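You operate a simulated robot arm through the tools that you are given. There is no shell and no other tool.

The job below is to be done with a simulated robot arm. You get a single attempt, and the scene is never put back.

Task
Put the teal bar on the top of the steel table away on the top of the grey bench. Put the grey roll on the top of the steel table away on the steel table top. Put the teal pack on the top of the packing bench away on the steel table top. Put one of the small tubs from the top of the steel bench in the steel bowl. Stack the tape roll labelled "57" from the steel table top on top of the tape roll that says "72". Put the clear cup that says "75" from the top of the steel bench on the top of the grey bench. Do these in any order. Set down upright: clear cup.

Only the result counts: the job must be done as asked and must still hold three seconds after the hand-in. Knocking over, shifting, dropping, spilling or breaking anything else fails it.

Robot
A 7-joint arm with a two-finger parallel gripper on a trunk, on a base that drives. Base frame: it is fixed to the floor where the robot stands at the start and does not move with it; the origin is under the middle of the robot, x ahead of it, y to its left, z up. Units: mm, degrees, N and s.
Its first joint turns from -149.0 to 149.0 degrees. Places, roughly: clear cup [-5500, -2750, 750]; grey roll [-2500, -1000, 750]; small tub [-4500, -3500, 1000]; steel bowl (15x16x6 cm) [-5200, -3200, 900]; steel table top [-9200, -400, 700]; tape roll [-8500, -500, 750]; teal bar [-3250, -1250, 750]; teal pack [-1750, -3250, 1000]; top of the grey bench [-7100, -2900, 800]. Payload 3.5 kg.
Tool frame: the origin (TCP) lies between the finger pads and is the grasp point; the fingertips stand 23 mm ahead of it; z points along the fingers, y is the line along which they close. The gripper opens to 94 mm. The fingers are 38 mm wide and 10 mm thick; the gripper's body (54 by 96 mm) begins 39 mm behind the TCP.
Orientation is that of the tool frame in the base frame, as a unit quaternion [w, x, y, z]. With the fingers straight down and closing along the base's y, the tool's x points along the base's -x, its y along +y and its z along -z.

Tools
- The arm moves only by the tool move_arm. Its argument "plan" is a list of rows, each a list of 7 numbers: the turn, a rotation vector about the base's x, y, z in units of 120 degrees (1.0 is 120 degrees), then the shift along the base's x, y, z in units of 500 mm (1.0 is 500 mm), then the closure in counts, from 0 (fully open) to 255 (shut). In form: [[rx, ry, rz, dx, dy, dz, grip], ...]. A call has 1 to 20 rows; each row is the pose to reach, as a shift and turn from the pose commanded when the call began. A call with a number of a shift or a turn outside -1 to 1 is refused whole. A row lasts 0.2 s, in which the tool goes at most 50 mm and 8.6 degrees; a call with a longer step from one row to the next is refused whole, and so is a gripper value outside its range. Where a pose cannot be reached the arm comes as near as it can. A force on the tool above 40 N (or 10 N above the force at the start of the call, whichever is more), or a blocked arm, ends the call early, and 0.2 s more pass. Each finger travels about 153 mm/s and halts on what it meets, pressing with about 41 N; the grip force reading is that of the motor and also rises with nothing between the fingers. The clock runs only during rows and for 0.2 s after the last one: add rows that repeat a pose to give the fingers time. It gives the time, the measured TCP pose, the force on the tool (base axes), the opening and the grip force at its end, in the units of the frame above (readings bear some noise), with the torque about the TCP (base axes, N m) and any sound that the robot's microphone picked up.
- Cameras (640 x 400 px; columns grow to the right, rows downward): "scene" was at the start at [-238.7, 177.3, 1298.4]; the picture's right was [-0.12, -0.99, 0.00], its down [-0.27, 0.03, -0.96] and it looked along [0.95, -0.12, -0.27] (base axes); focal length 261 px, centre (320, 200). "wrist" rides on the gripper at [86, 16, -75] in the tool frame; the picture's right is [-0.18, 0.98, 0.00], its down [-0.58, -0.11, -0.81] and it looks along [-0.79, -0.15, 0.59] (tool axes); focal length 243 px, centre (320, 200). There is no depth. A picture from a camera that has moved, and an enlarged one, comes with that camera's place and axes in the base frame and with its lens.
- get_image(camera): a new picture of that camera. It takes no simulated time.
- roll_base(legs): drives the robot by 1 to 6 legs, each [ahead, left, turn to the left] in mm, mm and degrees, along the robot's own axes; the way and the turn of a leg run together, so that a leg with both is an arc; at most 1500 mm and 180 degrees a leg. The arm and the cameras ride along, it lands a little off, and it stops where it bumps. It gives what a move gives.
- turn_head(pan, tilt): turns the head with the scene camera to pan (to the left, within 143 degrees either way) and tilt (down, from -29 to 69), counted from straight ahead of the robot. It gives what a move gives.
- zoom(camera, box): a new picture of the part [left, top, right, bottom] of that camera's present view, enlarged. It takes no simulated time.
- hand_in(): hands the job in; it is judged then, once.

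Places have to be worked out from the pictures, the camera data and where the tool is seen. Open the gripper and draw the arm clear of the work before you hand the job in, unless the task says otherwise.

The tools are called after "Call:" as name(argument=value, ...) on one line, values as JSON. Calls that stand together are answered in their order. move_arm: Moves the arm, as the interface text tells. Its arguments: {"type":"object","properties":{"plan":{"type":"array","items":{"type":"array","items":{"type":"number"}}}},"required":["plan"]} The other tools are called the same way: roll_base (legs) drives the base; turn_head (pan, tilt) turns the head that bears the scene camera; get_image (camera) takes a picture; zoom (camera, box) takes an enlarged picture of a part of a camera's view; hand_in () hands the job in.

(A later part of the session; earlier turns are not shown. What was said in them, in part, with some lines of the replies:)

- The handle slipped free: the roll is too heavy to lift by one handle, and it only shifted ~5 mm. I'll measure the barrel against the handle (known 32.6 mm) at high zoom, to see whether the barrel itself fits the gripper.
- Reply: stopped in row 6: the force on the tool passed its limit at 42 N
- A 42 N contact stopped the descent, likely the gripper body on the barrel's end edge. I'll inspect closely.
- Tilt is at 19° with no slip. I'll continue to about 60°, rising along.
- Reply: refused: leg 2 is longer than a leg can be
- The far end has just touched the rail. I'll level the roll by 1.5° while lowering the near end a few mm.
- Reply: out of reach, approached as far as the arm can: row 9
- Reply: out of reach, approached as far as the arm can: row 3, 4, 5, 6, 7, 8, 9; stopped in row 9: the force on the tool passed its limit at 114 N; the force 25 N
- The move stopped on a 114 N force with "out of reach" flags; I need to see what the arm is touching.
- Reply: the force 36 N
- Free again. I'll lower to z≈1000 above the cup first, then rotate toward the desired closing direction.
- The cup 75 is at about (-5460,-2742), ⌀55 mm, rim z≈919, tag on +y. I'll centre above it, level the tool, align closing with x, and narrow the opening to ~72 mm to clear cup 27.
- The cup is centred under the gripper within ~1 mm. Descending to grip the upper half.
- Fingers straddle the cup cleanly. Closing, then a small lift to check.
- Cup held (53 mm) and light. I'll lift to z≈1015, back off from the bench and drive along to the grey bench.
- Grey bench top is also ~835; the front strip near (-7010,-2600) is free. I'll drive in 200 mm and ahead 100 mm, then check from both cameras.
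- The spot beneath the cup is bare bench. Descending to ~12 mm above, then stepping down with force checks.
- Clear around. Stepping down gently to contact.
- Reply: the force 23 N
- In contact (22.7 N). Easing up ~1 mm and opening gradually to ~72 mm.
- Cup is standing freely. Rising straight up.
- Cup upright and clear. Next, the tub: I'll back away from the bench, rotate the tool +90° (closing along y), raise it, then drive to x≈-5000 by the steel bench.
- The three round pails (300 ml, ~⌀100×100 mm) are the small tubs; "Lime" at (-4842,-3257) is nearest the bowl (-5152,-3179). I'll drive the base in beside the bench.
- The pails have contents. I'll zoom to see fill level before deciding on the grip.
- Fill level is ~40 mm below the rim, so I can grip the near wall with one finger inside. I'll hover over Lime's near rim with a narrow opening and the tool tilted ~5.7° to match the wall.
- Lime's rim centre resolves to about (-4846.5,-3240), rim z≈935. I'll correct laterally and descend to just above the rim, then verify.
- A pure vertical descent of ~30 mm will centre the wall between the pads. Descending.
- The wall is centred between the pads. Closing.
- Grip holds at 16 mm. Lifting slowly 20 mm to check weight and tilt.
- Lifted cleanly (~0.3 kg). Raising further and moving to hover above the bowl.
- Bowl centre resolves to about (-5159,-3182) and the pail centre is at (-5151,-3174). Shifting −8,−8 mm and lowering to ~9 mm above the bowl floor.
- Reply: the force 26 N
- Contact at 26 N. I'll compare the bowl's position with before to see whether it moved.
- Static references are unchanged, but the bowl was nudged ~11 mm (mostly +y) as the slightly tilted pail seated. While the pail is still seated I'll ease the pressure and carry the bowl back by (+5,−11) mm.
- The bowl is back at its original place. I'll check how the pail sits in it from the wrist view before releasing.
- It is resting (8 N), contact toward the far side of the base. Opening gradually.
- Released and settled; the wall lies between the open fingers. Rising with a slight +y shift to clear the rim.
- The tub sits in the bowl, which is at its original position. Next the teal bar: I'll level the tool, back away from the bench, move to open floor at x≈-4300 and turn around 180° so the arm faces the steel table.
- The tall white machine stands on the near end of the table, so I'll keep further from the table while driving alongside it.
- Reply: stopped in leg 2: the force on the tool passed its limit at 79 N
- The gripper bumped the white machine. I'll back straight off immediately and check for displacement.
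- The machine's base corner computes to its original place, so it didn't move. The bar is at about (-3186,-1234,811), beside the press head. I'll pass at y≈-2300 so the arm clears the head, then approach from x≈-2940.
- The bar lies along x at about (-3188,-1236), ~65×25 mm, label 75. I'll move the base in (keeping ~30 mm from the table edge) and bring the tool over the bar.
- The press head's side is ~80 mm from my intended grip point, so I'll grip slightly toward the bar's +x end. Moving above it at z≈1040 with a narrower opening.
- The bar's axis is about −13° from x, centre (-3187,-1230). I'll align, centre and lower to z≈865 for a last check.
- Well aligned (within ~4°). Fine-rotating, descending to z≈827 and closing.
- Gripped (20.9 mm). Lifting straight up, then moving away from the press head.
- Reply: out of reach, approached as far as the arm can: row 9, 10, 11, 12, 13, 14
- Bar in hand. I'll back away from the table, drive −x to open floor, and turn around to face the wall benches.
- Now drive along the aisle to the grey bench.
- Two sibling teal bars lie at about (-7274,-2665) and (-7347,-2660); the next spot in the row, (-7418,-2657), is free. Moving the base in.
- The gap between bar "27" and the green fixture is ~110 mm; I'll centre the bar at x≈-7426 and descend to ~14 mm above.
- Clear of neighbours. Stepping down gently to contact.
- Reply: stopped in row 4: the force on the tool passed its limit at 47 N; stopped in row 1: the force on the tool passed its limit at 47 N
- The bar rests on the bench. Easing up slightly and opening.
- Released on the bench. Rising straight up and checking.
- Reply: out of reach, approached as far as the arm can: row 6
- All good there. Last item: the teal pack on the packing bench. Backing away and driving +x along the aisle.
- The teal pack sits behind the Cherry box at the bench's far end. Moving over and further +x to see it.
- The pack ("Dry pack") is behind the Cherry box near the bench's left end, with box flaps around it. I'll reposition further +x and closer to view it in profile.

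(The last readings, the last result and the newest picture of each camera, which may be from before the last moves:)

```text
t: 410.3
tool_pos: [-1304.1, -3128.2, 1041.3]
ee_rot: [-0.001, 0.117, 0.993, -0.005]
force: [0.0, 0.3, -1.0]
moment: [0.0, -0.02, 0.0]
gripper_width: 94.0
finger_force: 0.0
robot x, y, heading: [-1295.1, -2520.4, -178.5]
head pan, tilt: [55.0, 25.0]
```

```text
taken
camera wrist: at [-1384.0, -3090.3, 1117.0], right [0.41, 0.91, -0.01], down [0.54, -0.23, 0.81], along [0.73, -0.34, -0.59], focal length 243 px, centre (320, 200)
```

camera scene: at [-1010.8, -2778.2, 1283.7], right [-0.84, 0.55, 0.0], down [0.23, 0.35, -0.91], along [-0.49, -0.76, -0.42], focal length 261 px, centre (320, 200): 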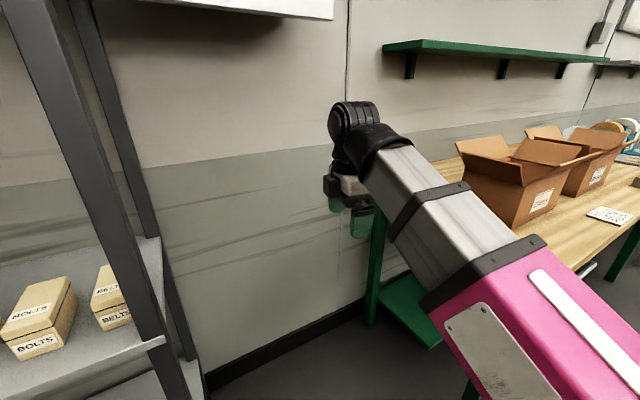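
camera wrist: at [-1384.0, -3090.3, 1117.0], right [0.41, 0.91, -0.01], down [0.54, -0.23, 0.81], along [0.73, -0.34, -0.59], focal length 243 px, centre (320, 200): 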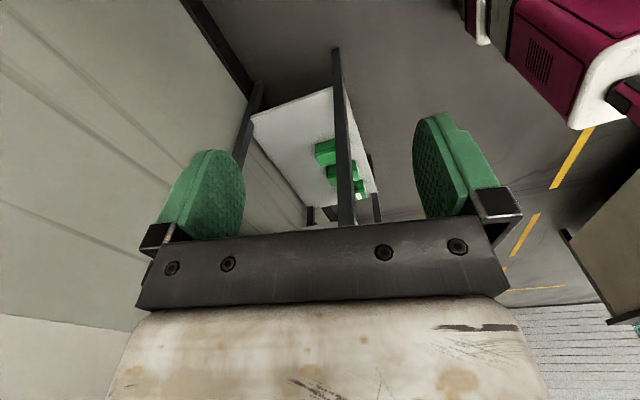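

Call:
zoom(camera="scene", box=[400, 110, 640, 260])

```text
2.67 times, centred on (520, 185) of scene
camera zoom: at [-1010.8, -2778.2, 1283.7], right [-0.84, 0.55, 0.0], down [0.23, 0.35, -0.91], along [-0.49, -0.76, -0.42], focal length 696 px, centre (-213, 240)
```

zoom: 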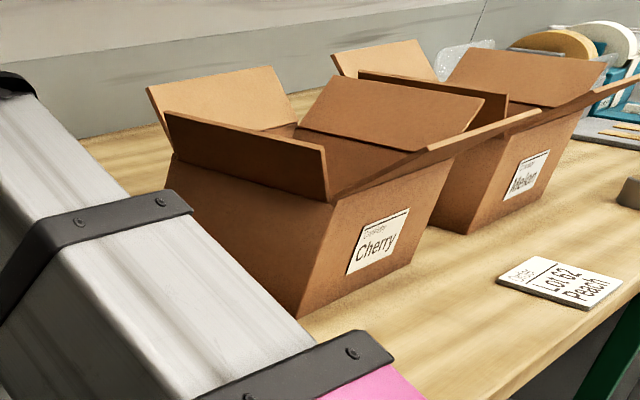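

I'll rotate the tool so the wrist camera looks toward the pack (−x), lowering to z≈960 first to keep clear of the forearm (over free floor here).

Call:
move_arm(plan=[[0, 0, 0, 0, 0, -0.06, 0], [0, 0, 0, 0, 0, -0.13, 0], [0, 0, -0.03, 0, 0, -0.16, 0], [0, 0, -0.1, 0, 0, -0.16, 0], [0, 0, -0.17, 0, 0, -0.16, 0], [0, 0, -0.24, 0, 0, -0.16, 0], [0, 0, -0.31, 0, 0, -0.16, 0], [0, 0, -0.38, 0, 0, -0.16, 0], [0, 0, -0.45, 0, 0, -0.16, 0], [0, 0, -0.52, 0, 0, -0.16, 0], [0, 0, -0.59, 0, 0, -0.16, 0], [0, 0, -0.66, 0, 0, -0.16, 0], [0, 0, -0.73, 0, 0, -0.16, 0], [0, 0, -0.73, 0, 0, -0.16, 0]])

Call:
get_image(camera="wrist")

```text
t: 413.3
tool_pos: [-1304.5, -3127.9, 961.6]
ee_rot: [-0.004, 0.773, 0.635, -0.003]
force: [-0.2, -0.1, -0.8]
moment: [-0.01, 0.0, 0.02]
gripper_width: 94.1
finger_force: 0.1
robot x, y, heading: [-1297.3, -2521.4, -178.2]
head pan, tilt: [55.0, 25.0]
```

```text
taken
camera wrist: at [-1270.3, -3045.7, 1036.5], right [0.93, -0.37, -0.01], down [-0.21, -0.55, 0.81], along [-0.31, -0.75, -0.59], focal length 243 px, centre (320, 200)
```

wrist: 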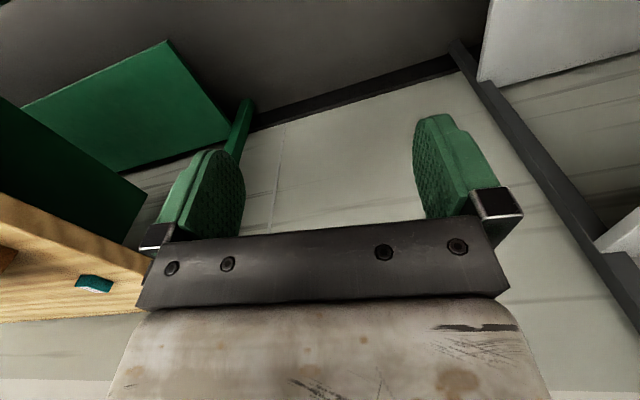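

Continuing the rotation so the camera faces −x.

Call:
move_arm(plan=[[0, 0, -0.06, 0, 0, 0, 0], [0, 0, -0.13, 0, 0, 0, 0], [0, 0, -0.2, 0, 0, 0, 0], [0, 0, -0.27, 0, 0, 0, 0], [0, 0, -0.34, 0, 0, 0, 0], [0, 0, -0.41, 0, 0, 0, 0], [0, 0, -0.48, 0, 0, 0, 0], [0, 0, -0.55, 0, 0, 0, 0], [0, 0, -0.62, 0, 0, 0, 0], [0, 0, -0.62, 0, 0, 0, 0]])

Call:
get_image(camera="wrist")

```text
t: 415.5
tool_pos: [-1304.7, -3128.3, 961.2]
ee_rot: [-0.005, 0.999, 0.039, 0.0]
force: [-0.3, 0.2, 0.0]
moment: [0.01, -0.02, 0.0]
gripper_width: 93.7
finger_force: 0.1
robot x, y, heading: [-1295.9, -2522.2, -178.2]
head pan, tilt: [55.0, 25.0]
```

```text
taken
camera wrist: at [-1216.3, -3137.0, 1036.8], right [-0.11, -0.99, -0.01], down [-0.59, 0.06, 0.81], along [-0.8, 0.09, -0.59], focal length 243 px, centre (320, 200)
```

wrist: 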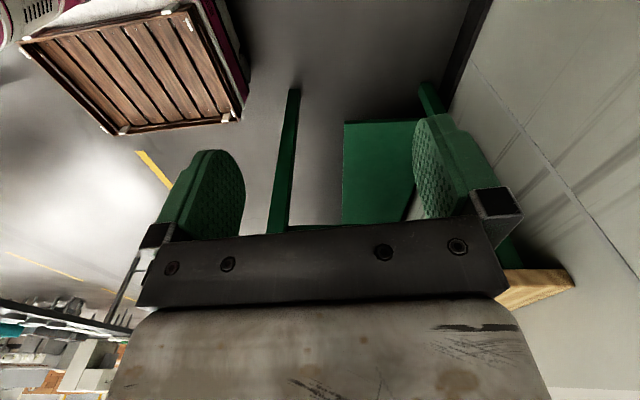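

Now I'll move toward the bench end at z≈1060 to get a good wrist view of the pack and flaps.

Call:
move_arm(plan=[[0, 0, 0, -0.04, -0.015, 0.03, 0], [0, 0, 0, -0.11, -0.045, 0.07, 0], [0, 0, 0, -0.18, -0.075, 0.11, 0], [0, 0, 0, -0.25, -0.105, 0.15, 0], [0, 0, 0, -0.32, -0.135, 0.18, 0], [0, 0, 0, -0.39, -0.165, 0.198, 0], [0, 0, 0, -0.46, -0.195, 0.198, 0], [0, 0, 0, -0.53, -0.222, 0.198, 0], [0, 0, 0, -0.59, -0.244, 0.198, 0], [0, 0, 0, -0.59, -0.244, 0.198, 0]])

Call:
get_image(camera="wrist")

Call:
turn_head(pan=60, tilt=20)

Call:
get_image(camera="scene")

```text
t: 417.7
tool_pos: [-1601.6, -3251.1, 1061.2]
ee_rot: [-0.005, 0.999, 0.039, 0.0]
force: [0.3, 0.0, 0.5]
moment: [-0.03, 0.04, 0.04]
gripper_width: 93.8
finger_force: 0.0
robot x, y, heading: [-1294.8, -2519.7, -178.0]
head pan, tilt: [55.0, 25.0]
```

```text
taken
camera wrist: at [-1514.4, -3260.3, 1135.6], right [-0.11, -0.99, -0.01], down [-0.59, 0.05, 0.81], along [-0.8, 0.09, -0.59], focal length 243 px, centre (320, 200)
```

wrist: 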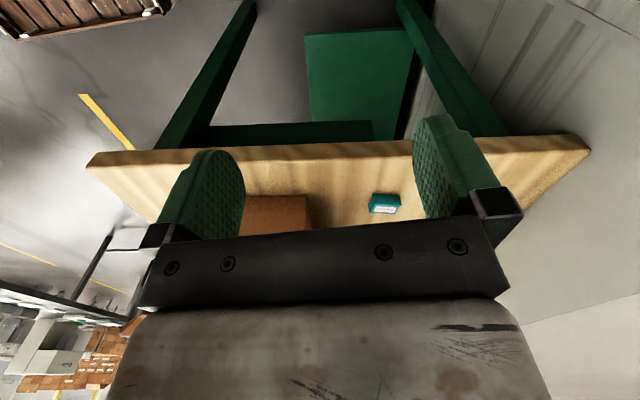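

```text
t: 418.4
tool_pos: [-1601.9, -3251.3, 1062.0]
ee_rot: [-0.005, 0.999, 0.04, 0.0]
force: [0.1, -0.9, 0.6]
moment: [0.04, 0.01, 0.02]
gripper_width: 94.1
finger_force: 0.0
robot x, y, heading: [-1298.3, -2521.8, -178.0]
head pan, tilt: [60.0, 20.0]
```

```text
taken
camera scene: at [-1004.5, -2783.2, 1291.7], right [-0.88, 0.47, 0.0], down [0.16, 0.3, -0.94], along [-0.44, -0.83, -0.34], focal length 261 px, centre (320, 200)
```

scene: 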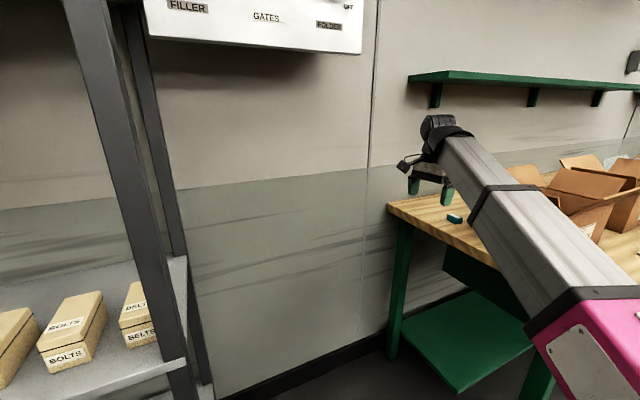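

Call:
zoom(camera="wrist", box=[220, 130, 460, 280])

Call:
zoom(camera="scene", box=[380, 130, 620, 280])

Call:
zoom(camera="scene", box=[430, 200, 478, 230])

```text
2.67 times, centred on (340, 205) of wrist
camera zoom: at [-1514.1, -3260.4, 1135.7], right [-0.11, -0.99, -0.01], down [-0.59, 0.06, 0.81], along [-0.8, 0.09, -0.59], focal length 647 px, centre (267, 187)
```

zoom: 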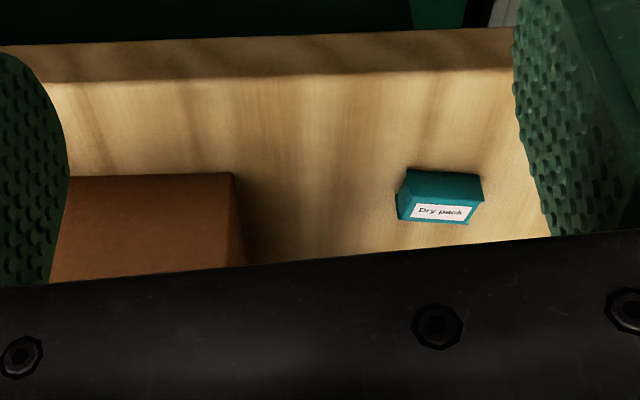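

```text
2.67 times, centred on (500, 205) of scene
camera zoom: at [-1004.5, -2783.2, 1291.7], right [-0.88, 0.47, 0.0], down [0.16, 0.3, -0.94], along [-0.44, -0.83, -0.34], focal length 696 px, centre (-160, 187)
```

zoom: 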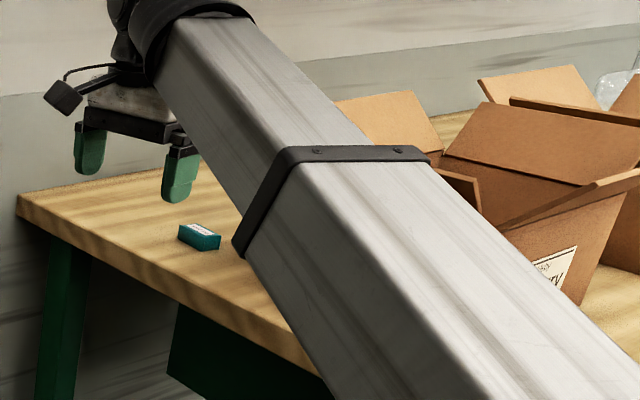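

```text
13.33 times, centred on (454, 215) of scene
camera zoom: at [-1004.5, -2783.2, 1291.7], right [-0.88, 0.47, 0.0], down [0.16, 0.3, -0.94], along [-0.44, -0.83, -0.34], focal length 3482 px, centre (-1467, 0)
```

zoom: 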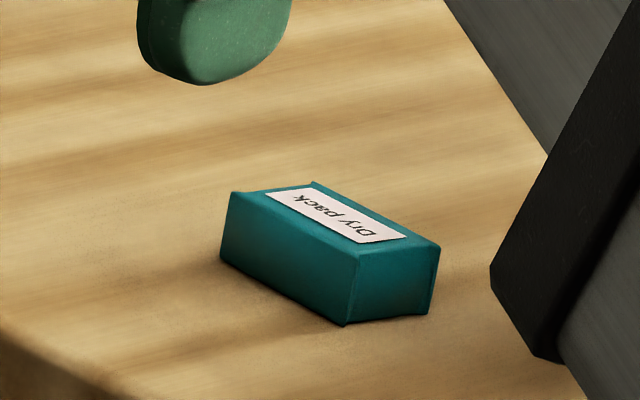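

The pack is 47×27×20 mm at about (-1862,-3331), bench z≈885, ~110 mm behind the box. I'll shift the base a little closer, then yaw the tool to align with the pack.

Call:
roll_base(legs=[[-30, 100, 0]])

Call:
move_arm(plan=[[0, 0, -0.05, 0, 0, 0, 70], [0, 0, -0.1, 0, 0, 0, 70], [0, 0, -0.1425, 0, 0, 0, 70], [0, 0, -0.1425, 0, 0, 0, 70]])

Call:
get_image(camera="wrist")

```text
t: 419.6
tool_pos: [-1568.0, -3351.3, 1060.8]
ee_rot: [-0.005, 0.999, 0.04, -0.001]
force: [-0.3, 0.0, 0.6]
moment: [-0.02, 0.0, 0.02]
gripper_width: 93.7
finger_force: 0.1
robot x, y, heading: [-1263.4, -2620.0, -178.2]
head pan, tilt: [60.0, 20.0]
```

```text
t: 420.6
tool_pos: [-1567.2, -3349.9, 1062.0]
ee_rot: [-0.005, 0.994, -0.11, 0.0]
force: [-0.7, 0.3, 0.3]
moment: [-0.01, 0.0, -0.02]
gripper_width: 68.4
finger_force: 0.1
robot x, y, heading: [-1262.3, -2619.2, -178.0]
head pan, tilt: [60.0, 20.0]
```

```text
taken
camera wrist: at [-1486.6, -3384.5, 1135.7], right [-0.39, -0.92, -0.01], down [-0.55, 0.23, 0.81], along [-0.74, 0.32, -0.59], focal length 243 px, centre (320, 200)
```

wrist: 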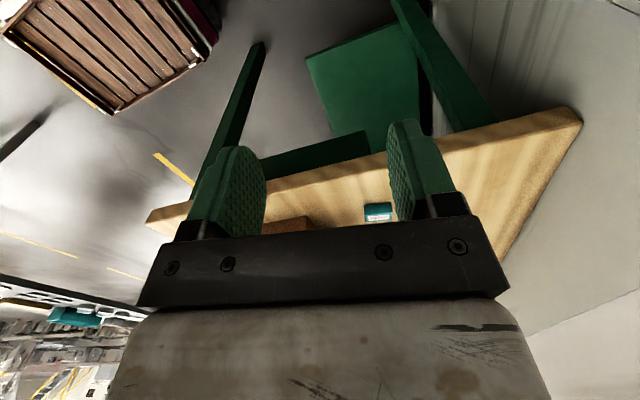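

Now tilting the tool 30° so the wrist leans away from the box flaps, and moving to a pre-grasp point 100 mm back along the tool axis.

Call:
move_arm(plan=[[0.01, 0.045, 0, 0, 0, 0, 70], [0.023, 0.105, 0, 0, 0, 0, 70], [0.036, 0.163, 0, 0, 0, 0, 70], [0.049, 0.22, 0, 0, 0, 0, 70], [0.0545, 0.244, 0, -0.03, 0, 0, 70], [0.0545, 0.244, 0, -0.11, 0.002, -0.02, 70], [0.0545, 0.244, 0, -0.19, 0.004, -0.04, 70], [0.0545, 0.244, 0, -0.27, 0.007, -0.06, 70], [0.0545, 0.244, 0, -0.35, 0.009, -0.085, 70], [0.0545, 0.244, 0, -0.43, 0.011, -0.105, 70], [0.0545, 0.244, 0, -0.476, 0.012, -0.114, 70], [0.0545, 0.244, 0, -0.476, 0.012, -0.114, 70]])

Call:
get_image(camera="wrist")

Call:
get_image(camera="scene")

```text
t: 423.2
tool_pos: [-1805.6, -3346.3, 1003.7]
ee_rot: [-0.034, 0.96, -0.108, -0.256]
force: [0.3, 0.8, -0.5]
moment: [-0.03, 0.02, -0.05]
gripper_width: 68.1
finger_force: 0.0
robot x, y, heading: [-1258.1, -2619.4, -177.9]
head pan, tilt: [60.0, 20.0]
```

```text
taken
camera wrist: at [-1698.8, -3385.8, 1025.2], right [-0.37, -0.92, 0.08], down [-0.08, 0.12, 0.99], along [-0.92, 0.36, -0.11], focal length 243 px, centre (320, 200)
```

wrist: 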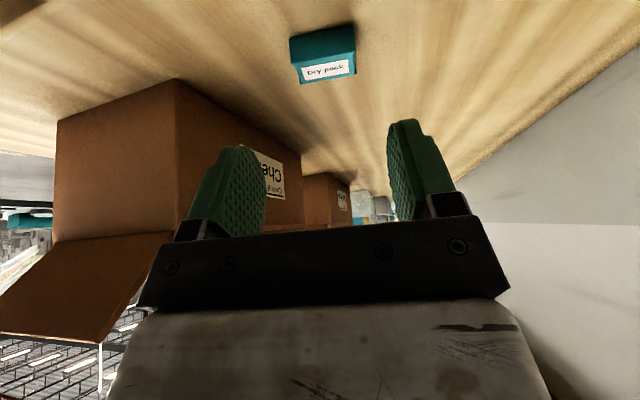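

```text
taken
camera scene: at [-970.9, -2882.1, 1291.8], right [-0.88, 0.47, 0.0], down [0.16, 0.3, -0.94], along [-0.44, -0.83, -0.34], focal length 261 px, centre (320, 200)
```

scene: 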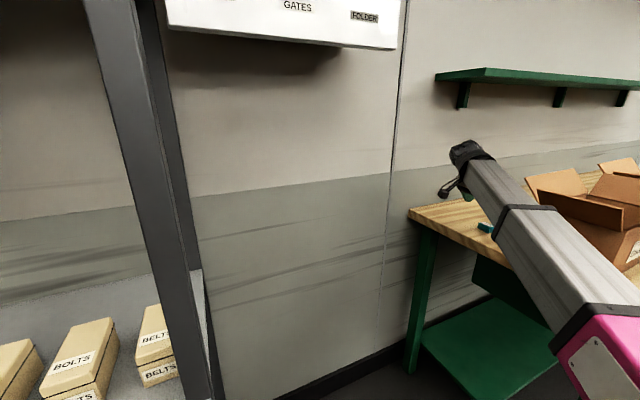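

Call:
zoom(camera="wrist", box=[260, 0, 388, 80])

Call:
zoom(camera="scene", box=[430, 130, 590, 230])

```text
5.00 times, centred on (324, 40) of wrist
camera zoom: at [-1698.8, -3385.8, 1025.2], right [-0.37, -0.92, 0.08], down [-0.08, 0.12, 0.99], along [-0.92, 0.36, -0.11], focal length 1213 px, centre (300, 1000)
```

zoom: 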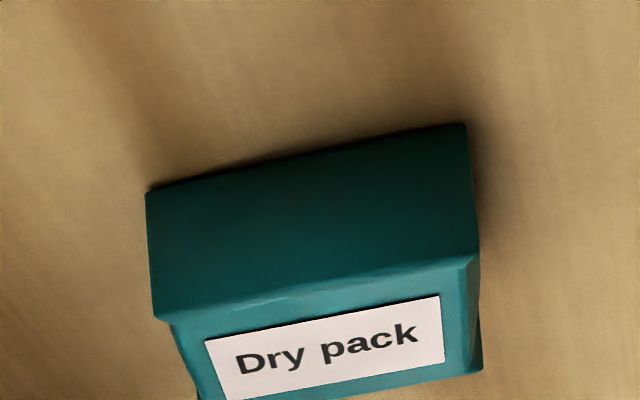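

```text
4.00 times, centred on (510, 180) of scene
camera zoom: at [-970.9, -2882.1, 1291.8], right [-0.88, 0.47, 0.0], down [0.16, 0.3, -0.94], along [-0.44, -0.83, -0.34], focal length 1045 px, centre (-440, 280)
```

zoom: 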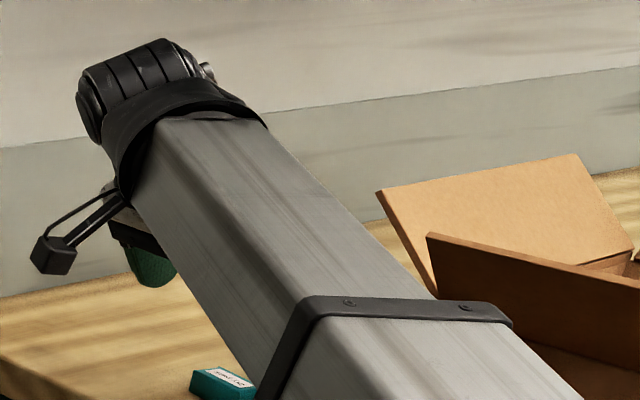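

Pack corners are confirmed; height ~21 mm. Advancing along the tool axis to ~30 mm short of the grasp.

Call:
move_arm(plan=[[0, 0, 0, -0.02, 0.0035, -0.034, 70], [0, 0, 0, -0.045, 0.008, -0.077, 70], [0, 0, 0, -0.068, 0.012, -0.115, 70], [0, 0, 0, -0.068, 0.012, -0.115, 70]])

Call:
get_image(camera="wrist")

```text
t: 424.2
tool_pos: [-1838.0, -3339.4, 945.8]
ee_rot: [-0.033, 0.96, -0.107, -0.257]
force: [0.2, 0.5, 0.7]
moment: [-0.01, -0.02, -0.06]
gripper_width: 68.3
finger_force: 0.0
robot x, y, heading: [-1264.1, -2619.3, -178.1]
head pan, tilt: [60.0, 20.0]
```

```text
taken
camera wrist: at [-1732.7, -3379.1, 967.5], right [-0.37, -0.92, 0.08], down [-0.07, 0.12, 0.99], along [-0.92, 0.36, -0.11], focal length 243 px, centre (320, 200)
```

wrist: 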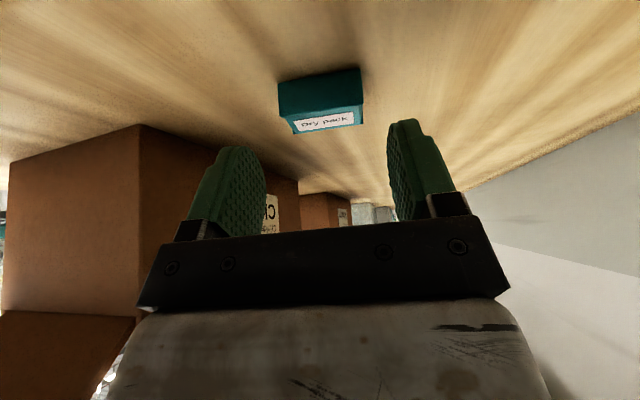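

Centred. Final advance to the grasp pose.

Call:
move_arm(plan=[[0, 0, 0, -0.012, 0.0015, -0.02, 70], [0, 0, 0, -0.024, 0.003, -0.041, 70], [0, 0, 0, -0.0332, 0.0042, -0.0565, 70], [0, 0, 0, -0.0332, 0.0042, -0.0565, 70]])

Call:
get_image(camera="wrist")

```text
t: 425.2
tool_pos: [-1856.0, -3337.0, 918.6]
ee_rot: [-0.034, 0.96, -0.107, -0.257]
force: [-0.4, -0.4, -0.4]
moment: [0.02, -0.03, 0.02]
gripper_width: 68.3
finger_force: 0.1
robot x, y, heading: [-1264.0, -2620.0, -178.0]
head pan, tilt: [60.0, 20.0]
```

```text
taken
camera wrist: at [-1750.1, -3377.0, 940.2], right [-0.37, -0.92, 0.08], down [-0.07, 0.12, 0.99], along [-0.92, 0.36, -0.11], focal length 243 px, centre (320, 200)
```

wrist: 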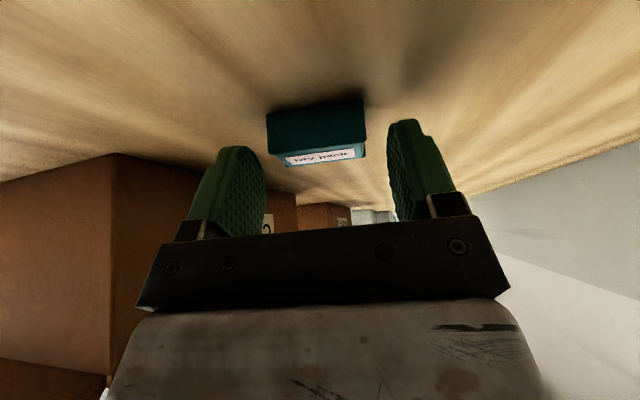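

Aligned; closing on the pack.

Call:
move_arm(plan=[[0, 0, 0, 0, 0, 0, 110], [0, 0, 0, 0, 0, 0, 255], [0, 0, 0, 0, 0, 0, 255], [0, 0, 0, 0, 0, 0, 255], [0, 0, 0, 0, 0, 0, 255]])

Call:
get_image(camera="wrist")

```text
t: 426.4
tool_pos: [-1856.4, -3337.0, 919.4]
ee_rot: [-0.033, 0.96, -0.107, -0.257]
force: [-0.1, 0.0, -0.6]
moment: [0.0, 0.03, 0.01]
gripper_width: 48.4
finger_force: 40.7
robot x, y, heading: [-1261.5, -2618.1, -178.4]
head pan, tilt: [60.0, 20.0]
```

```text
taken
camera wrist: at [-1750.0, -3377.0, 940.2], right [-0.37, -0.92, 0.08], down [-0.08, 0.12, 0.99], along [-0.92, 0.36, -0.11], focal length 243 px, centre (320, 200)
```

wrist: 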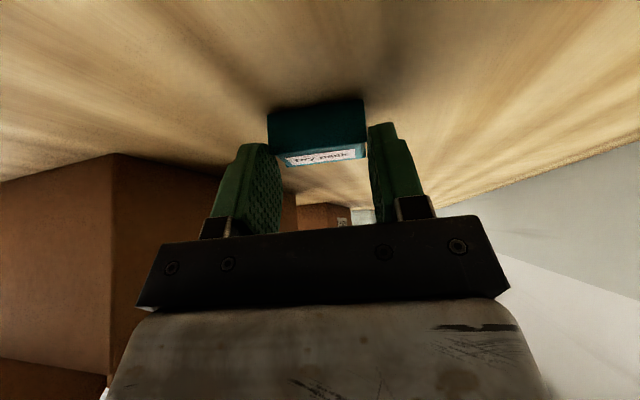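

Gripped at 48.4 mm. Test lift of 20 mm.

Call:
move_arm(plan=[[0, 0, 0, 0.002, 0, 0.008, 255], [0, 0, 0, 0.006, -0.001, 0.022, 255], [0, 0, 0, 0.012, -0.002, 0.04, 255], [0, 0, 0, 0.012, -0.002, 0.04, 255]])

Call:
get_image(camera="wrist")

```text
t: 427.4
tool_pos: [-1850.7, -3336.6, 937.3]
ee_rot: [-0.034, 0.96, -0.107, -0.257]
force: [0.3, 0.1, -0.6]
moment: [0.03, -0.02, -0.02]
gripper_width: 48.4
finger_force: 41.3
robot x, y, heading: [-1262.2, -2621.4, -178.2]
head pan, tilt: [60.0, 20.0]
```

```text
taken
camera wrist: at [-1744.5, -3376.9, 958.7], right [-0.37, -0.92, 0.08], down [-0.08, 0.12, 0.99], along [-0.92, 0.36, -0.11], focal length 243 px, centre (320, 200)
```

wrist: 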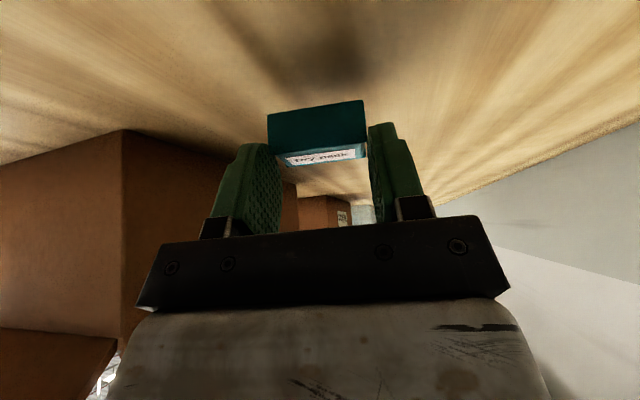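

Secure. Retreating back along the tool axis and away from the bench.

Call:
move_arm(plan=[[0, 0, 0, 0.03, -0.007, 0.05, 255], [0, 0, 0, 0.07, -0.016, 0.11, 255], [0, 0, 0, 0.11, -0.024, 0.17, 255], [0, 0, 0, 0.18, -0.025, 0.2, 255], [0, 0, 0, 0.26, -0.025, 0.22, 255], [0, 0, 0, 0.34, -0.01, 0.23, 255], [0, 0, 0, 0.42, 0.02, 0.24, 255], [0, 0, 0, 0.5, 0.06, 0.24, 255], [0, 0, 0, 0.56, 0.12, 0.24, 255], [0, 0, 0, 0.6, 0.18, 0.24, 255], [0, 0, 0, 0.62, 0.25, 0.24, 255], [0, 0, 0, 0.63, 0.3, 0.24, 255]])

Call:
get_image(camera="wrist")

Call:
get_image(camera="scene")

```text
t: 430.0
tool_pos: [-1534.6, -3187.1, 1061.2]
ee_rot: [-0.033, 0.96, -0.107, -0.257]
force: [0.0, -0.1, 0.3]
moment: [-0.05, 0.02, 0.0]
gripper_width: 48.3
finger_force: 40.9
robot x, y, heading: [-1259.5, -2618.2, -178.1]
head pan, tilt: [60.0, 20.0]
```

```text
taken
camera wrist: at [-1430.4, -3227.5, 1082.7], right [-0.37, -0.92, 0.08], down [-0.08, 0.12, 0.99], along [-0.92, 0.36, -0.11], focal length 243 px, centre (320, 200)
```

wrist: 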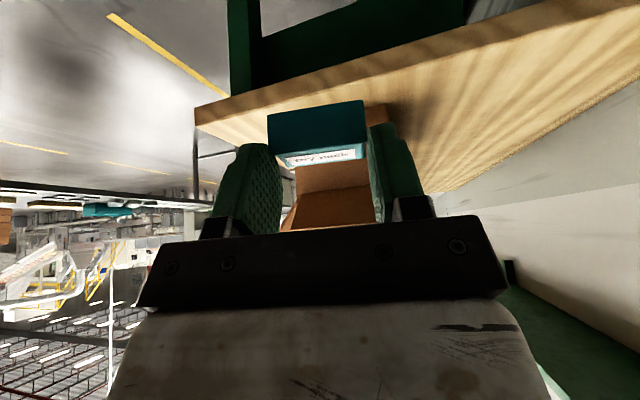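

```text
taken
camera scene: at [-970.8, -2882.0, 1291.8], right [-0.88, 0.47, 0.0], down [0.16, 0.3, -0.94], along [-0.44, -0.83, -0.34], focal length 261 px, centre (320, 200)
```

scene: 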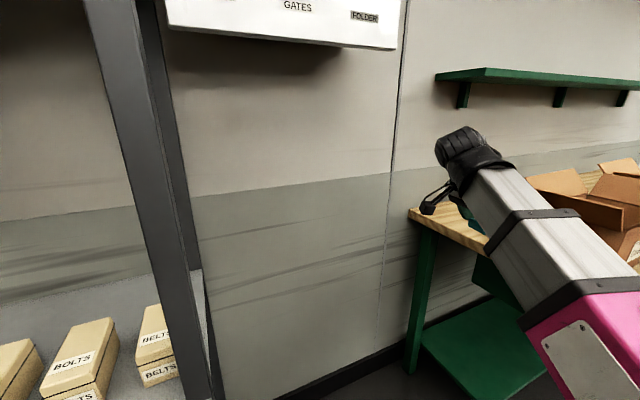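

Pack secured. Route: back off to x≈-1000 and slide sideways (+y) past the steel table's end into the front aisle.

Call:
roll_base(legs=[[-250, 0, 0], [0, -1450, 0]])

Call:
turn_head(pan=-90, tilt=25)

Call:
get_image(camera="scene")

```text
t: 438.5
tool_pos: [-1322.1, -1742.0, 1061.0]
ee_rot: [-0.037, 0.959, -0.12, -0.256]
force: [-0.3, 0.2, -1.0]
moment: [0.03, -0.02, -0.05]
gripper_width: 48.4
finger_force: 41.0
robot x, y, heading: [-1032.2, -1181.0, -179.7]
head pan, tilt: [60.0, 20.0]
```

```text
t: 440.9
tool_pos: [-1322.3, -1742.4, 1061.7]
ee_rot: [-0.036, 0.959, -0.12, -0.255]
force: [-0.5, 0.0, -0.3]
moment: [0.01, 0.01, 0.0]
gripper_width: 48.4
finger_force: 40.9
robot x, y, heading: [-1030.9, -1183.8, -179.5]
head pan, tilt: [-90.0, 25.0]
```

```text
taken
camera scene: at [-702.7, -1278.1, 1283.7], right [1.0, 0.01, 0.0], down [0.0, -0.42, -0.91], along [-0.01, 0.91, -0.42], focal length 261 px, centre (320, 200)
```

scene: 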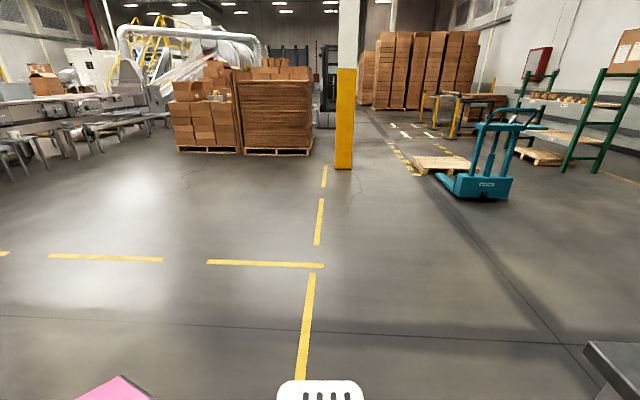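

Clear. Continue into the front aisle, then drive −x.

Call:
roll_base(legs=[[0, -1450, 0], [0, -180, 0], [1450, 0, 0], [1450, 0, 0]])

Call:
turn_head(pan=0, tilt=15)

Call:
get_image(camera="scene")

Call:
get_image(camera="wrist")

```text
t: 462.6
tool_pos: [-4162.8, -263.9, 1061.2]
ee_rot: [-0.028, 0.962, -0.087, -0.257]
force: [-0.4, 0.4, -0.1]
moment: [-0.02, 0.0, 0.02]
gripper_width: 48.5
finger_force: 40.8
robot x, y, heading: [-3914.4, 314.2, -175.6]
head pan, tilt: [-90.0, 25.0]
```

```text
t: 464.3
tool_pos: [-4163.1, -263.7, 1062.3]
ee_rot: [-0.028, 0.962, -0.086, -0.258]
force: [-0.1, -0.3, 0.1]
moment: [0.04, 0.0, 0.0]
gripper_width: 48.6
finger_force: 40.7
robot x, y, heading: [-3914.3, 314.5, -175.7]
head pan, tilt: [0.0, 15.0]
```

```text
taken
camera scene: at [-3664.1, 142.6, 1299.9], right [-0.08, 1.0, 0.0], down [0.26, 0.02, -0.97], along [-0.96, -0.07, -0.26], focal length 261 px, centre (320, 200)
```

scene: 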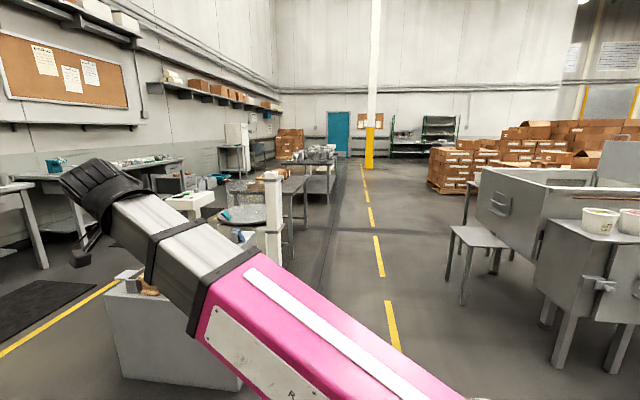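

```text
taken
camera wrist: at [-4055.7, -299.5, 1082.8], right [-0.33, -0.94, 0.08], down [-0.08, 0.12, 0.99], along [-0.94, 0.32, -0.11], focal length 243 px, centre (320, 200)
```

wrist: 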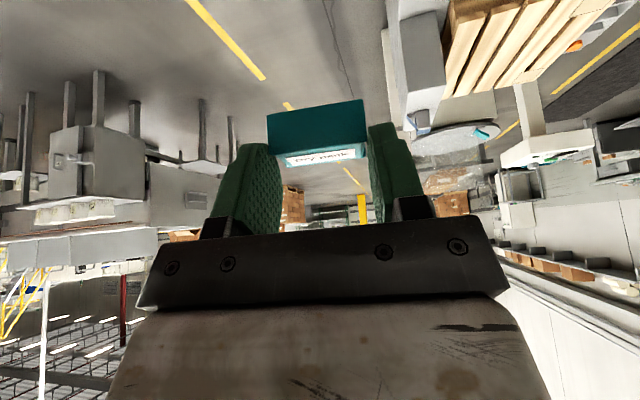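

The tool needs more clearance from the white post, so I'll correct heading, shift to y≈560 and continue.

Call:
roll_base(legs=[[0, -240, -4.5], [1450, 0, 0], [1450, 0, 0]])

Call:
turn_head(pan=30, tilt=15)

Call:
get_image(camera="scene")

```text
t: 479.9
tool_pos: [-7158.0, -9.6, 1061.3]
ee_rot: [-0.037, 0.959, -0.119, -0.256]
force: [-0.4, 0.6, 0.2]
moment: [0.0, 0.03, 0.01]
gripper_width: 48.4
finger_force: 41.1
robot x, y, heading: [-6868.6, 551.3, -179.6]
head pan, tilt: [0.0, 15.0]
```

```text
t: 480.8
tool_pos: [-7157.2, -10.7, 1061.8]
ee_rot: [-0.037, 0.959, -0.12, -0.256]
force: [-0.3, -0.5, -0.4]
moment: [0.01, -0.02, 0.0]
gripper_width: 48.6
finger_force: 41.2
robot x, y, heading: [-6868.8, 549.9, -179.5]
head pan, tilt: [30.0, 15.0]
```

```text
taken
camera scene: at [-6619.3, 316.3, 1299.9], right [-0.51, 0.86, 0.0], down [0.22, 0.13, -0.97], along [-0.83, -0.49, -0.26], focal length 261 px, centre (320, 200)
```

scene: 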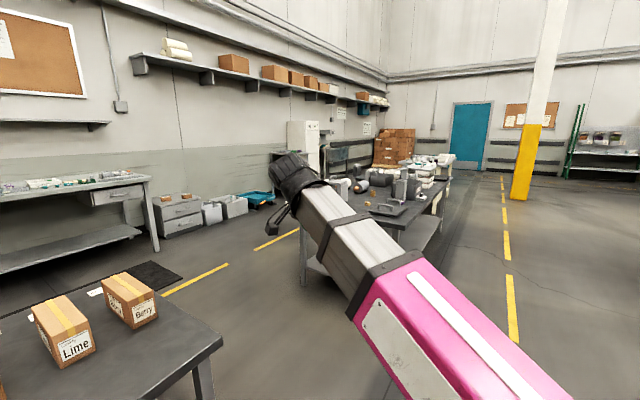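

Now approach the steel table top. The free spot for the pack is about (-8650,-345), clear of tapes, lid and bins.

Call:
roll_base(legs=[[1450, 0, 0], [0, 0, -4], [0, 210, 0]])

Call:
turn_head(pan=85, tilt=45)

Call:
get_image(camera="scene")

Call:
get_image(camera="wrist")

```text
t: 489.8
tool_pos: [-8675.9, -206.1, 1060.5]
ee_rot: [-0.045, 0.954, -0.155, -0.254]
force: [0.1, 0.5, -0.4]
moment: [0.0, 0.0, -0.03]
gripper_width: 48.3
finger_force: 41.0
robot x, y, heading: [-8347.0, 328.6, 176.2]
head pan, tilt: [30.0, 15.0]
```

```text
t: 491.0
tool_pos: [-8677.3, -206.3, 1062.1]
ee_rot: [-0.046, 0.953, -0.155, -0.254]
force: [0.6, -0.2, 0.2]
moment: [0.03, 0.01, -0.03]
gripper_width: 48.3
finger_force: 40.7
robot x, y, heading: [-8345.0, 330.8, 176.2]
head pan, tilt: [85.0, 45.0]
```

```text
taken
camera scene: at [-8044.3, 38.4, 1253.1], right [-0.99, 0.15, 0.0], down [0.11, 0.7, -0.71], along [-0.11, -0.7, -0.71], focal length 261 px, centre (320, 200)
```

scene: 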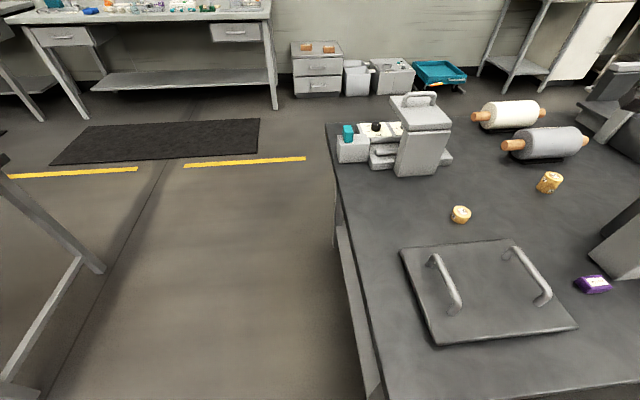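

```text
taken
camera wrist: at [-8575.8, -256.7, 1082.8], right [-0.46, -0.88, 0.08], down [-0.06, 0.13, 0.99], along [-0.88, 0.45, -0.11], focal length 243 px, centre (320, 200)
```

wrist: 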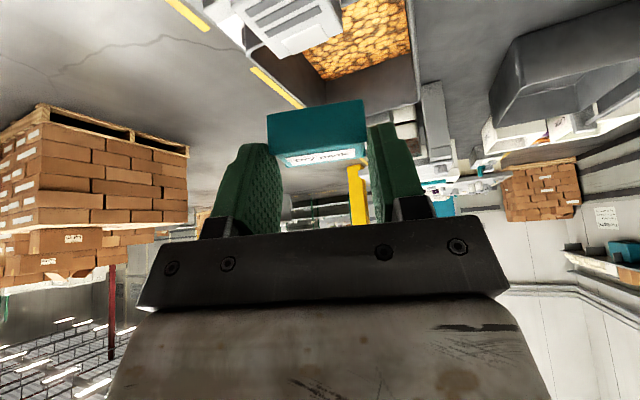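

Everything here is as left. I'll move laterally at height to (-8648,-342), then descend to ~25 mm above the tabletop.

Call:
move_arm(plan=[[0, 0, 0, 0.01, -0.04, 0, 255], [0, 0, 0, 0.025, -0.11, 0, 255], [0, 0, 0, 0.045, -0.19, 0, 255], [0, 0, 0, 0.0566, -0.25, 0, 255], [0, 0, 0, 0.0566, -0.273, -0.03, 255], [0, 0, 0, 0.0566, -0.273, -0.1, 255], [0, 0, 0, 0.0566, -0.273, -0.18, 255], [0, 0, 0, 0.0566, -0.273, -0.26, 255], [0, 0, 0, 0.0566, -0.273, -0.34, 255], [0, 0, 0, 0.0566, -0.273, -0.42, 255], [0, 0, 0, 0.0566, -0.273, -0.49, 255], [0, 0, 0, 0.0566, -0.273, -0.522, 255], [0, 0, 0, 0.0566, -0.273, -0.522, 255]])

Call:
get_image(camera="scene")

Call:
get_image(camera="wrist")

```text
t: 493.8
tool_pos: [-8648.9, -345.3, 799.3]
ee_rot: [-0.046, 0.953, -0.154, -0.255]
force: [-0.1, 0.4, -0.4]
moment: [-0.01, -0.01, -0.02]
gripper_width: 48.3
finger_force: 40.7
robot x, y, heading: [-8344.5, 335.6, 176.1]
head pan, tilt: [85.0, 45.0]
```

```text
taken
camera scene: at [-8044.2, 38.4, 1253.1], right [-0.99, 0.15, 0.0], down [0.11, 0.7, -0.71], along [-0.11, -0.7, -0.71], focal length 261 px, centre (320, 200)
```

scene: 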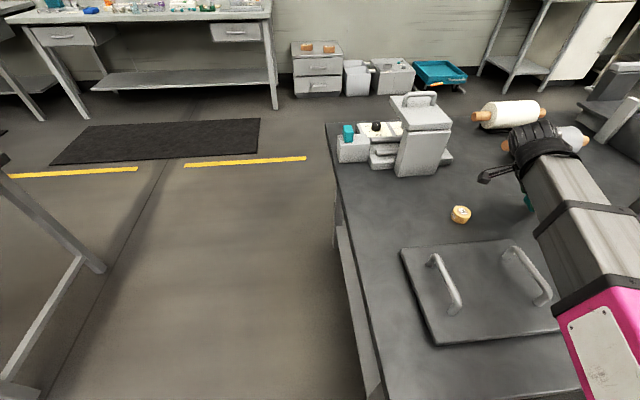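

```text
taken
camera wrist: at [-8547.9, -395.5, 820.4], right [-0.46, -0.88, 0.08], down [-0.06, 0.13, 0.99], along [-0.88, 0.45, -0.11], focal length 243 px, centre (320, 200)
```

wrist: 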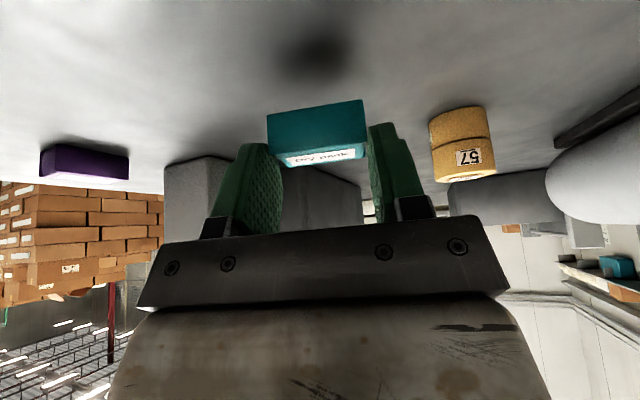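

Clear spot below. Descending slowly to contact.

Call:
move_arm(plan=[[0, 0, 0, 0, 0, -0.01, 255], [0, 0, 0, 0, 0, -0.02, 255], [0, 0, 0, 0, 0, -0.03, 255], [0, 0, 0, 0, 0, -0.034, 255], [0, 0, 0, 0, 0, -0.034, 255]])

Call:
move_arm(plan=[[0, 0, 0, 0, 0, -0.003, 255], [0, 0, 0, 0, 0, -0.006, 255], [0, 0, 0, 0, 0, -0.006, 255]])

Call:
get_image(camera="wrist")

```text
t: 495.0
tool_pos: [-8649.2, -343.6, 783.7]
ee_rot: [-0.046, 0.954, -0.154, -0.254]
force: [-0.5, -0.3, -0.3]
moment: [-0.01, 0.02, 0.02]
gripper_width: 48.3
finger_force: 41.2
robot x, y, heading: [-8344.5, 331.3, 176.1]
head pan, tilt: [85.0, 45.0]
```

```text
t: 495.8
tool_pos: [-8648.1, -343.3, 780.9]
ee_rot: [-0.047, 0.953, -0.155, -0.255]
force: [0.6, -0.3, -0.1]
moment: [0.01, -0.01, 0.03]
gripper_width: 48.5
finger_force: 40.9
robot x, y, heading: [-8346.7, 330.0, 176.1]
head pan, tilt: [85.0, 45.0]
```

```text
taken
camera wrist: at [-8547.7, -393.5, 802.6], right [-0.46, -0.88, 0.08], down [-0.06, 0.13, 0.99], along [-0.88, 0.45, -0.11], focal length 243 px, centre (320, 200)
```

wrist: 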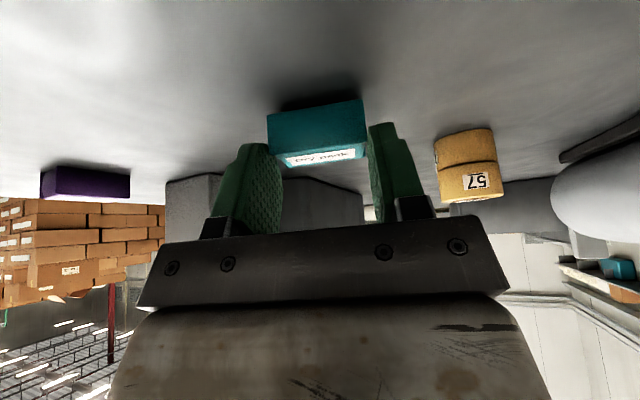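

Call:
move_arm(plan=[[0, 0, 0, 0, 0, -0.003, 255], [0, 0, 0, 0, 0, -0.005, 255], [0, 0, 0, 0, 0, -0.005, 255]])

Call:
move_arm(plan=[[0, 0, 0, 0, 0, -0.002, 255], [0, 0, 0, 0, 0, -0.003, 255], [0, 0, 0, 0, 0, -0.003, 255]])

```text
t: 496.6
tool_pos: [-8647.2, -343.2, 779.1]
ee_rot: [-0.046, 0.953, -0.155, -0.254]
force: [0.2, -1.3, 2.9]
moment: [-0.1, 0.1, 0.08]
gripper_width: 48.6
finger_force: 41.3
robot x, y, heading: [-8347.2, 333.3, 176.1]
head pan, tilt: [85.0, 45.0]
```

```text
t: 497.4
tool_pos: [-8646.8, -342.4, 777.0]
ee_rot: [-0.046, 0.953, -0.155, -0.255]
force: [4.1, -3.0, 34.1]
moment: [-0.05, 0.21, 0.02]
gripper_width: 48.4
finger_force: 40.9
robot x, y, heading: [-8352.6, 329.5, 176.0]
head pan, tilt: [85.0, 45.0]
```

Contact. Easing up 1.5 mm and opening gradually.

Call:
move_arm(plan=[[0, 0, 0, 0, 0, 0.002, 255], [0, 0, 0, 0, 0, 0.003, 255], [0, 0, 0, 0, 0, 0.003, 120], [0, 0, 0, 0, 0, 0.003, 116], [0, 0, 0, 0, 0, 0.003, 106], [0, 0, 0, 0, 0, 0.003, 90], [0, 0, 0, 0, 0, 0.003, 70], [0, 0, 0, 0, 0, 0.003, 70]])

Call:
get_image(camera="wrist")

```text
t: 499.2
tool_pos: [-8648.1, -343.2, 778.7]
ee_rot: [-0.047, 0.953, -0.155, -0.255]
force: [0.0, 0.1, 0.0]
moment: [0.01, 0.01, 0.03]
gripper_width: 68.0
finger_force: 0.1
robot x, y, heading: [-8348.4, 329.6, 176.1]
head pan, tilt: [85.0, 45.0]
```

```text
taken
camera wrist: at [-8547.8, -393.0, 799.8], right [-0.46, -0.88, 0.08], down [-0.06, 0.13, 0.99], along [-0.88, 0.45, -0.11], focal length 243 px, centre (320, 200)
```

wrist: 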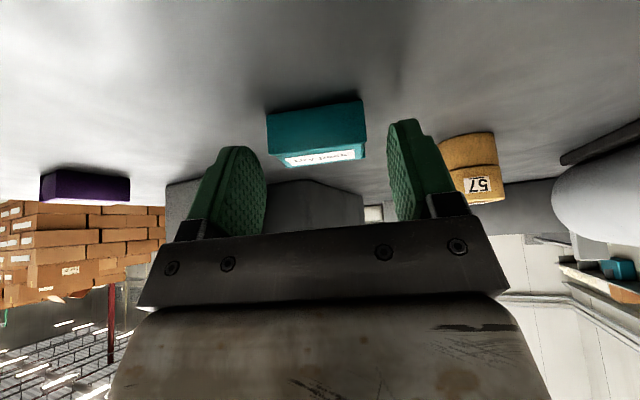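

Released. Withdrawing back along the tool axis and up.

Call:
move_arm(plan=[[0, 0, 0, 0.015, -0.005, 0.028, 70], [0, 0, 0, 0.038, -0.013, 0.07, 70], [0, 0, 0, 0.062, -0.022, 0.114, 70], [0, 0, 0, 0.062, -0.022, 0.2, 70], [0, 0, 0, 0.062, -0.01, 0.29, 70], [0, 0, 0, 0.062, 0.01, 0.38, 70], [0, 0, 0, 0.062, 0.05, 0.47, 30], [0, 0, 0, 0.062, 0.1, 0.54, 0], [0, 0, 0, 0.062, 0.16, 0.56, 0]])

Call:
get_image(camera="scene")

Call:
get_image(camera="wrist")

```text
t: 501.2
tool_pos: [-8616.1, -266.9, 1059.3]
ee_rot: [-0.046, 0.953, -0.156, -0.255]
force: [0.0, -0.1, 0.0]
moment: [0.0, 0.0, -0.01]
gripper_width: 94.1
finger_force: 0.0
robot x, y, heading: [-8347.7, 334.2, 176.3]
head pan, tilt: [85.0, 45.0]
```

```text
taken
camera scene: at [-8044.2, 38.5, 1253.1], right [-0.99, 0.15, 0.0], down [0.11, 0.7, -0.71], along [-0.11, -0.7, -0.71], focal length 261 px, centre (320, 200)
```

scene: 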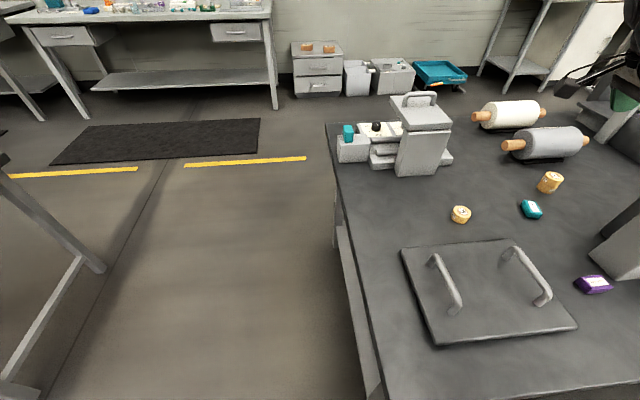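

```text
taken
camera wrist: at [-8514.7, -316.3, 1081.4], right [-0.46, -0.88, 0.08], down [-0.06, 0.13, 0.99], along [-0.88, 0.45, -0.11], focal length 243 px, centre (320, 200)
```

wrist: 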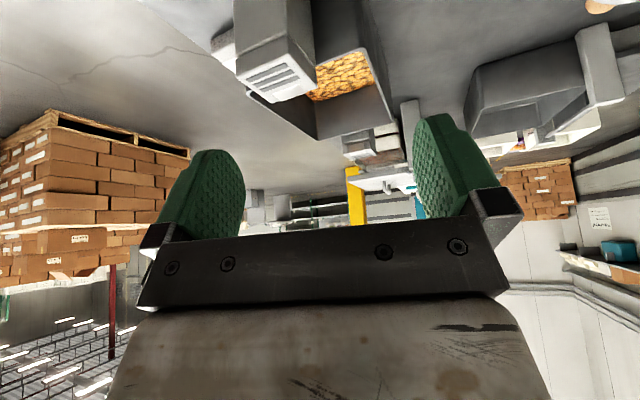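

All six jobs appear done. I'll back the base away so the arm is clear of the table, then take a last look at the results.

Call:
roll_base(legs=[[0, -450, 0]])

Call:
turn_head(pan=75, tilt=30)

Call:
get_image(camera="scene")

Call:
zoom(camera="scene", box=[300, 120, 540, 270])

Call:
turn_head(pan=110, tilt=15)

Call:
zoom(camera="scene", box=[160, 120, 400, 270])

```text
t: 503.9
tool_pos: [-8586.2, 180.4, 1058.8]
ee_rot: [-0.046, 0.953, -0.155, -0.255]
force: [1.0, 0.7, -0.2]
moment: [0.0, -0.01, -0.03]
gripper_width: 94.0
finger_force: 0.1
robot x, y, heading: [-8318.9, 777.4, 176.3]
head pan, tilt: [85.0, 45.0]
```

```text
t: 504.7
tool_pos: [-8587.0, 182.1, 1060.0]
ee_rot: [-0.046, 0.953, -0.155, -0.255]
force: [0.3, 0.2, -0.2]
moment: [-0.04, -0.01, -0.03]
gripper_width: 94.2
finger_force: 0.1
robot x, y, heading: [-8314.3, 778.2, 176.0]
head pan, tilt: [75.0, 30.0]
```

```text
taken
camera scene: at [-8031.2, 481.2, 1275.6], right [-0.95, 0.32, 0.0], down [0.16, 0.47, -0.87], along [-0.28, -0.82, -0.5], focal length 261 px, centre (320, 200)
```

scene: 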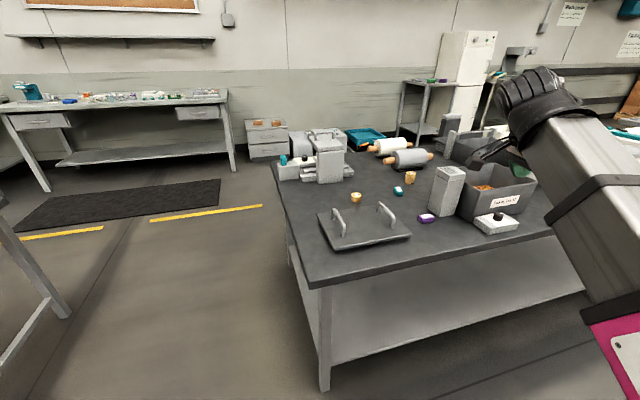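

```text
2.67 times, centred on (420, 195) of scene
camera zoom: at [-8031.2, 481.2, 1275.6], right [-0.95, 0.32, 0.0], down [0.16, 0.47, -0.87], along [-0.28, -0.82, -0.5], focal length 696 px, centre (53, 213)
```

zoom: 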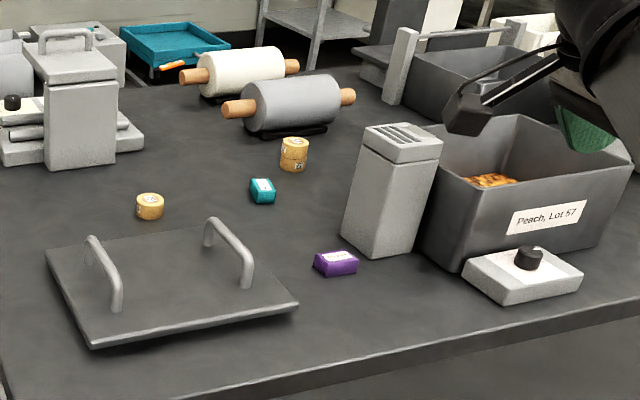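

```text
t: 505.7
tool_pos: [-8586.7, 182.1, 1059.5]
ee_rot: [-0.046, 0.953, -0.155, -0.255]
force: [0.0, 0.6, -0.5]
moment: [-0.02, -0.02, 0.01]
gripper_width: 94.1
finger_force: 0.0
robot x, y, heading: [-8317.6, 781.7, 176.1]
head pan, tilt: [110.0, 15.0]
```

```text
2.67 times, centred on (280, 195) of scene
camera zoom: at [-7976.1, 477.1, 1299.9], right [-0.96, -0.28, 0.0], down [-0.07, 0.25, -0.97], along [0.27, -0.93, -0.26], focal length 696 px, centre (427, 213)
```

zoom: 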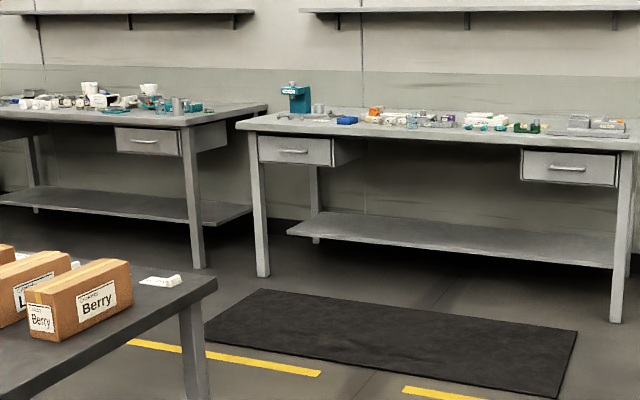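

The roll is on its rails, "57" is stacked on "72", and the teal pack is on the steel table top. The bar and upright cup are on the grey bench, and the tub is in the bowl. The gripper is open and the arm is clear, so I'm handing in.

Call:
hand_in()

```text
The job is handed in.
```

I finished all six tasks and handed the job in. The hand-in gave no verdict, so I don't know yet whether it passed.

| Item | Where it is now |
|---|---|
| Grey roll | On the steel table top, on the empty pair of rails next to the white roll |
| Tape roll "57" | Stacked on tape roll "72", aligned to within about 1 mm |
| Clear cup "75" | Upright on the grey bench, in the free strip near the front edge |
| Small tub | In the steel bowl (I used the round "Lime" 300 ml pail) |
| Teal bar "75" | On the grey bench, next to the two matching teal bars |
| Teal pack | On the steel table top, clear of the tapes and bins |

These things could count against the result:

- **Bump:** while driving along the steel table, the gripper hit the white "Quillam" press at about 79 N. From the pictures its base had not moved by more than a few millimetres, but I could not measure it more closely.
- **Bowl:** setting the tub in pushed the bowl about 11 mm. I moved it back and it matched its original position in the picture.
- **Roll:** my first lift by the handle slipped and shifted the roll about 5 mm on its own table. It did not fall.
- **Choice of tub:** nothing on the bench is labelled as a small tub. I picked the round pails because they were the closest match to the location given.
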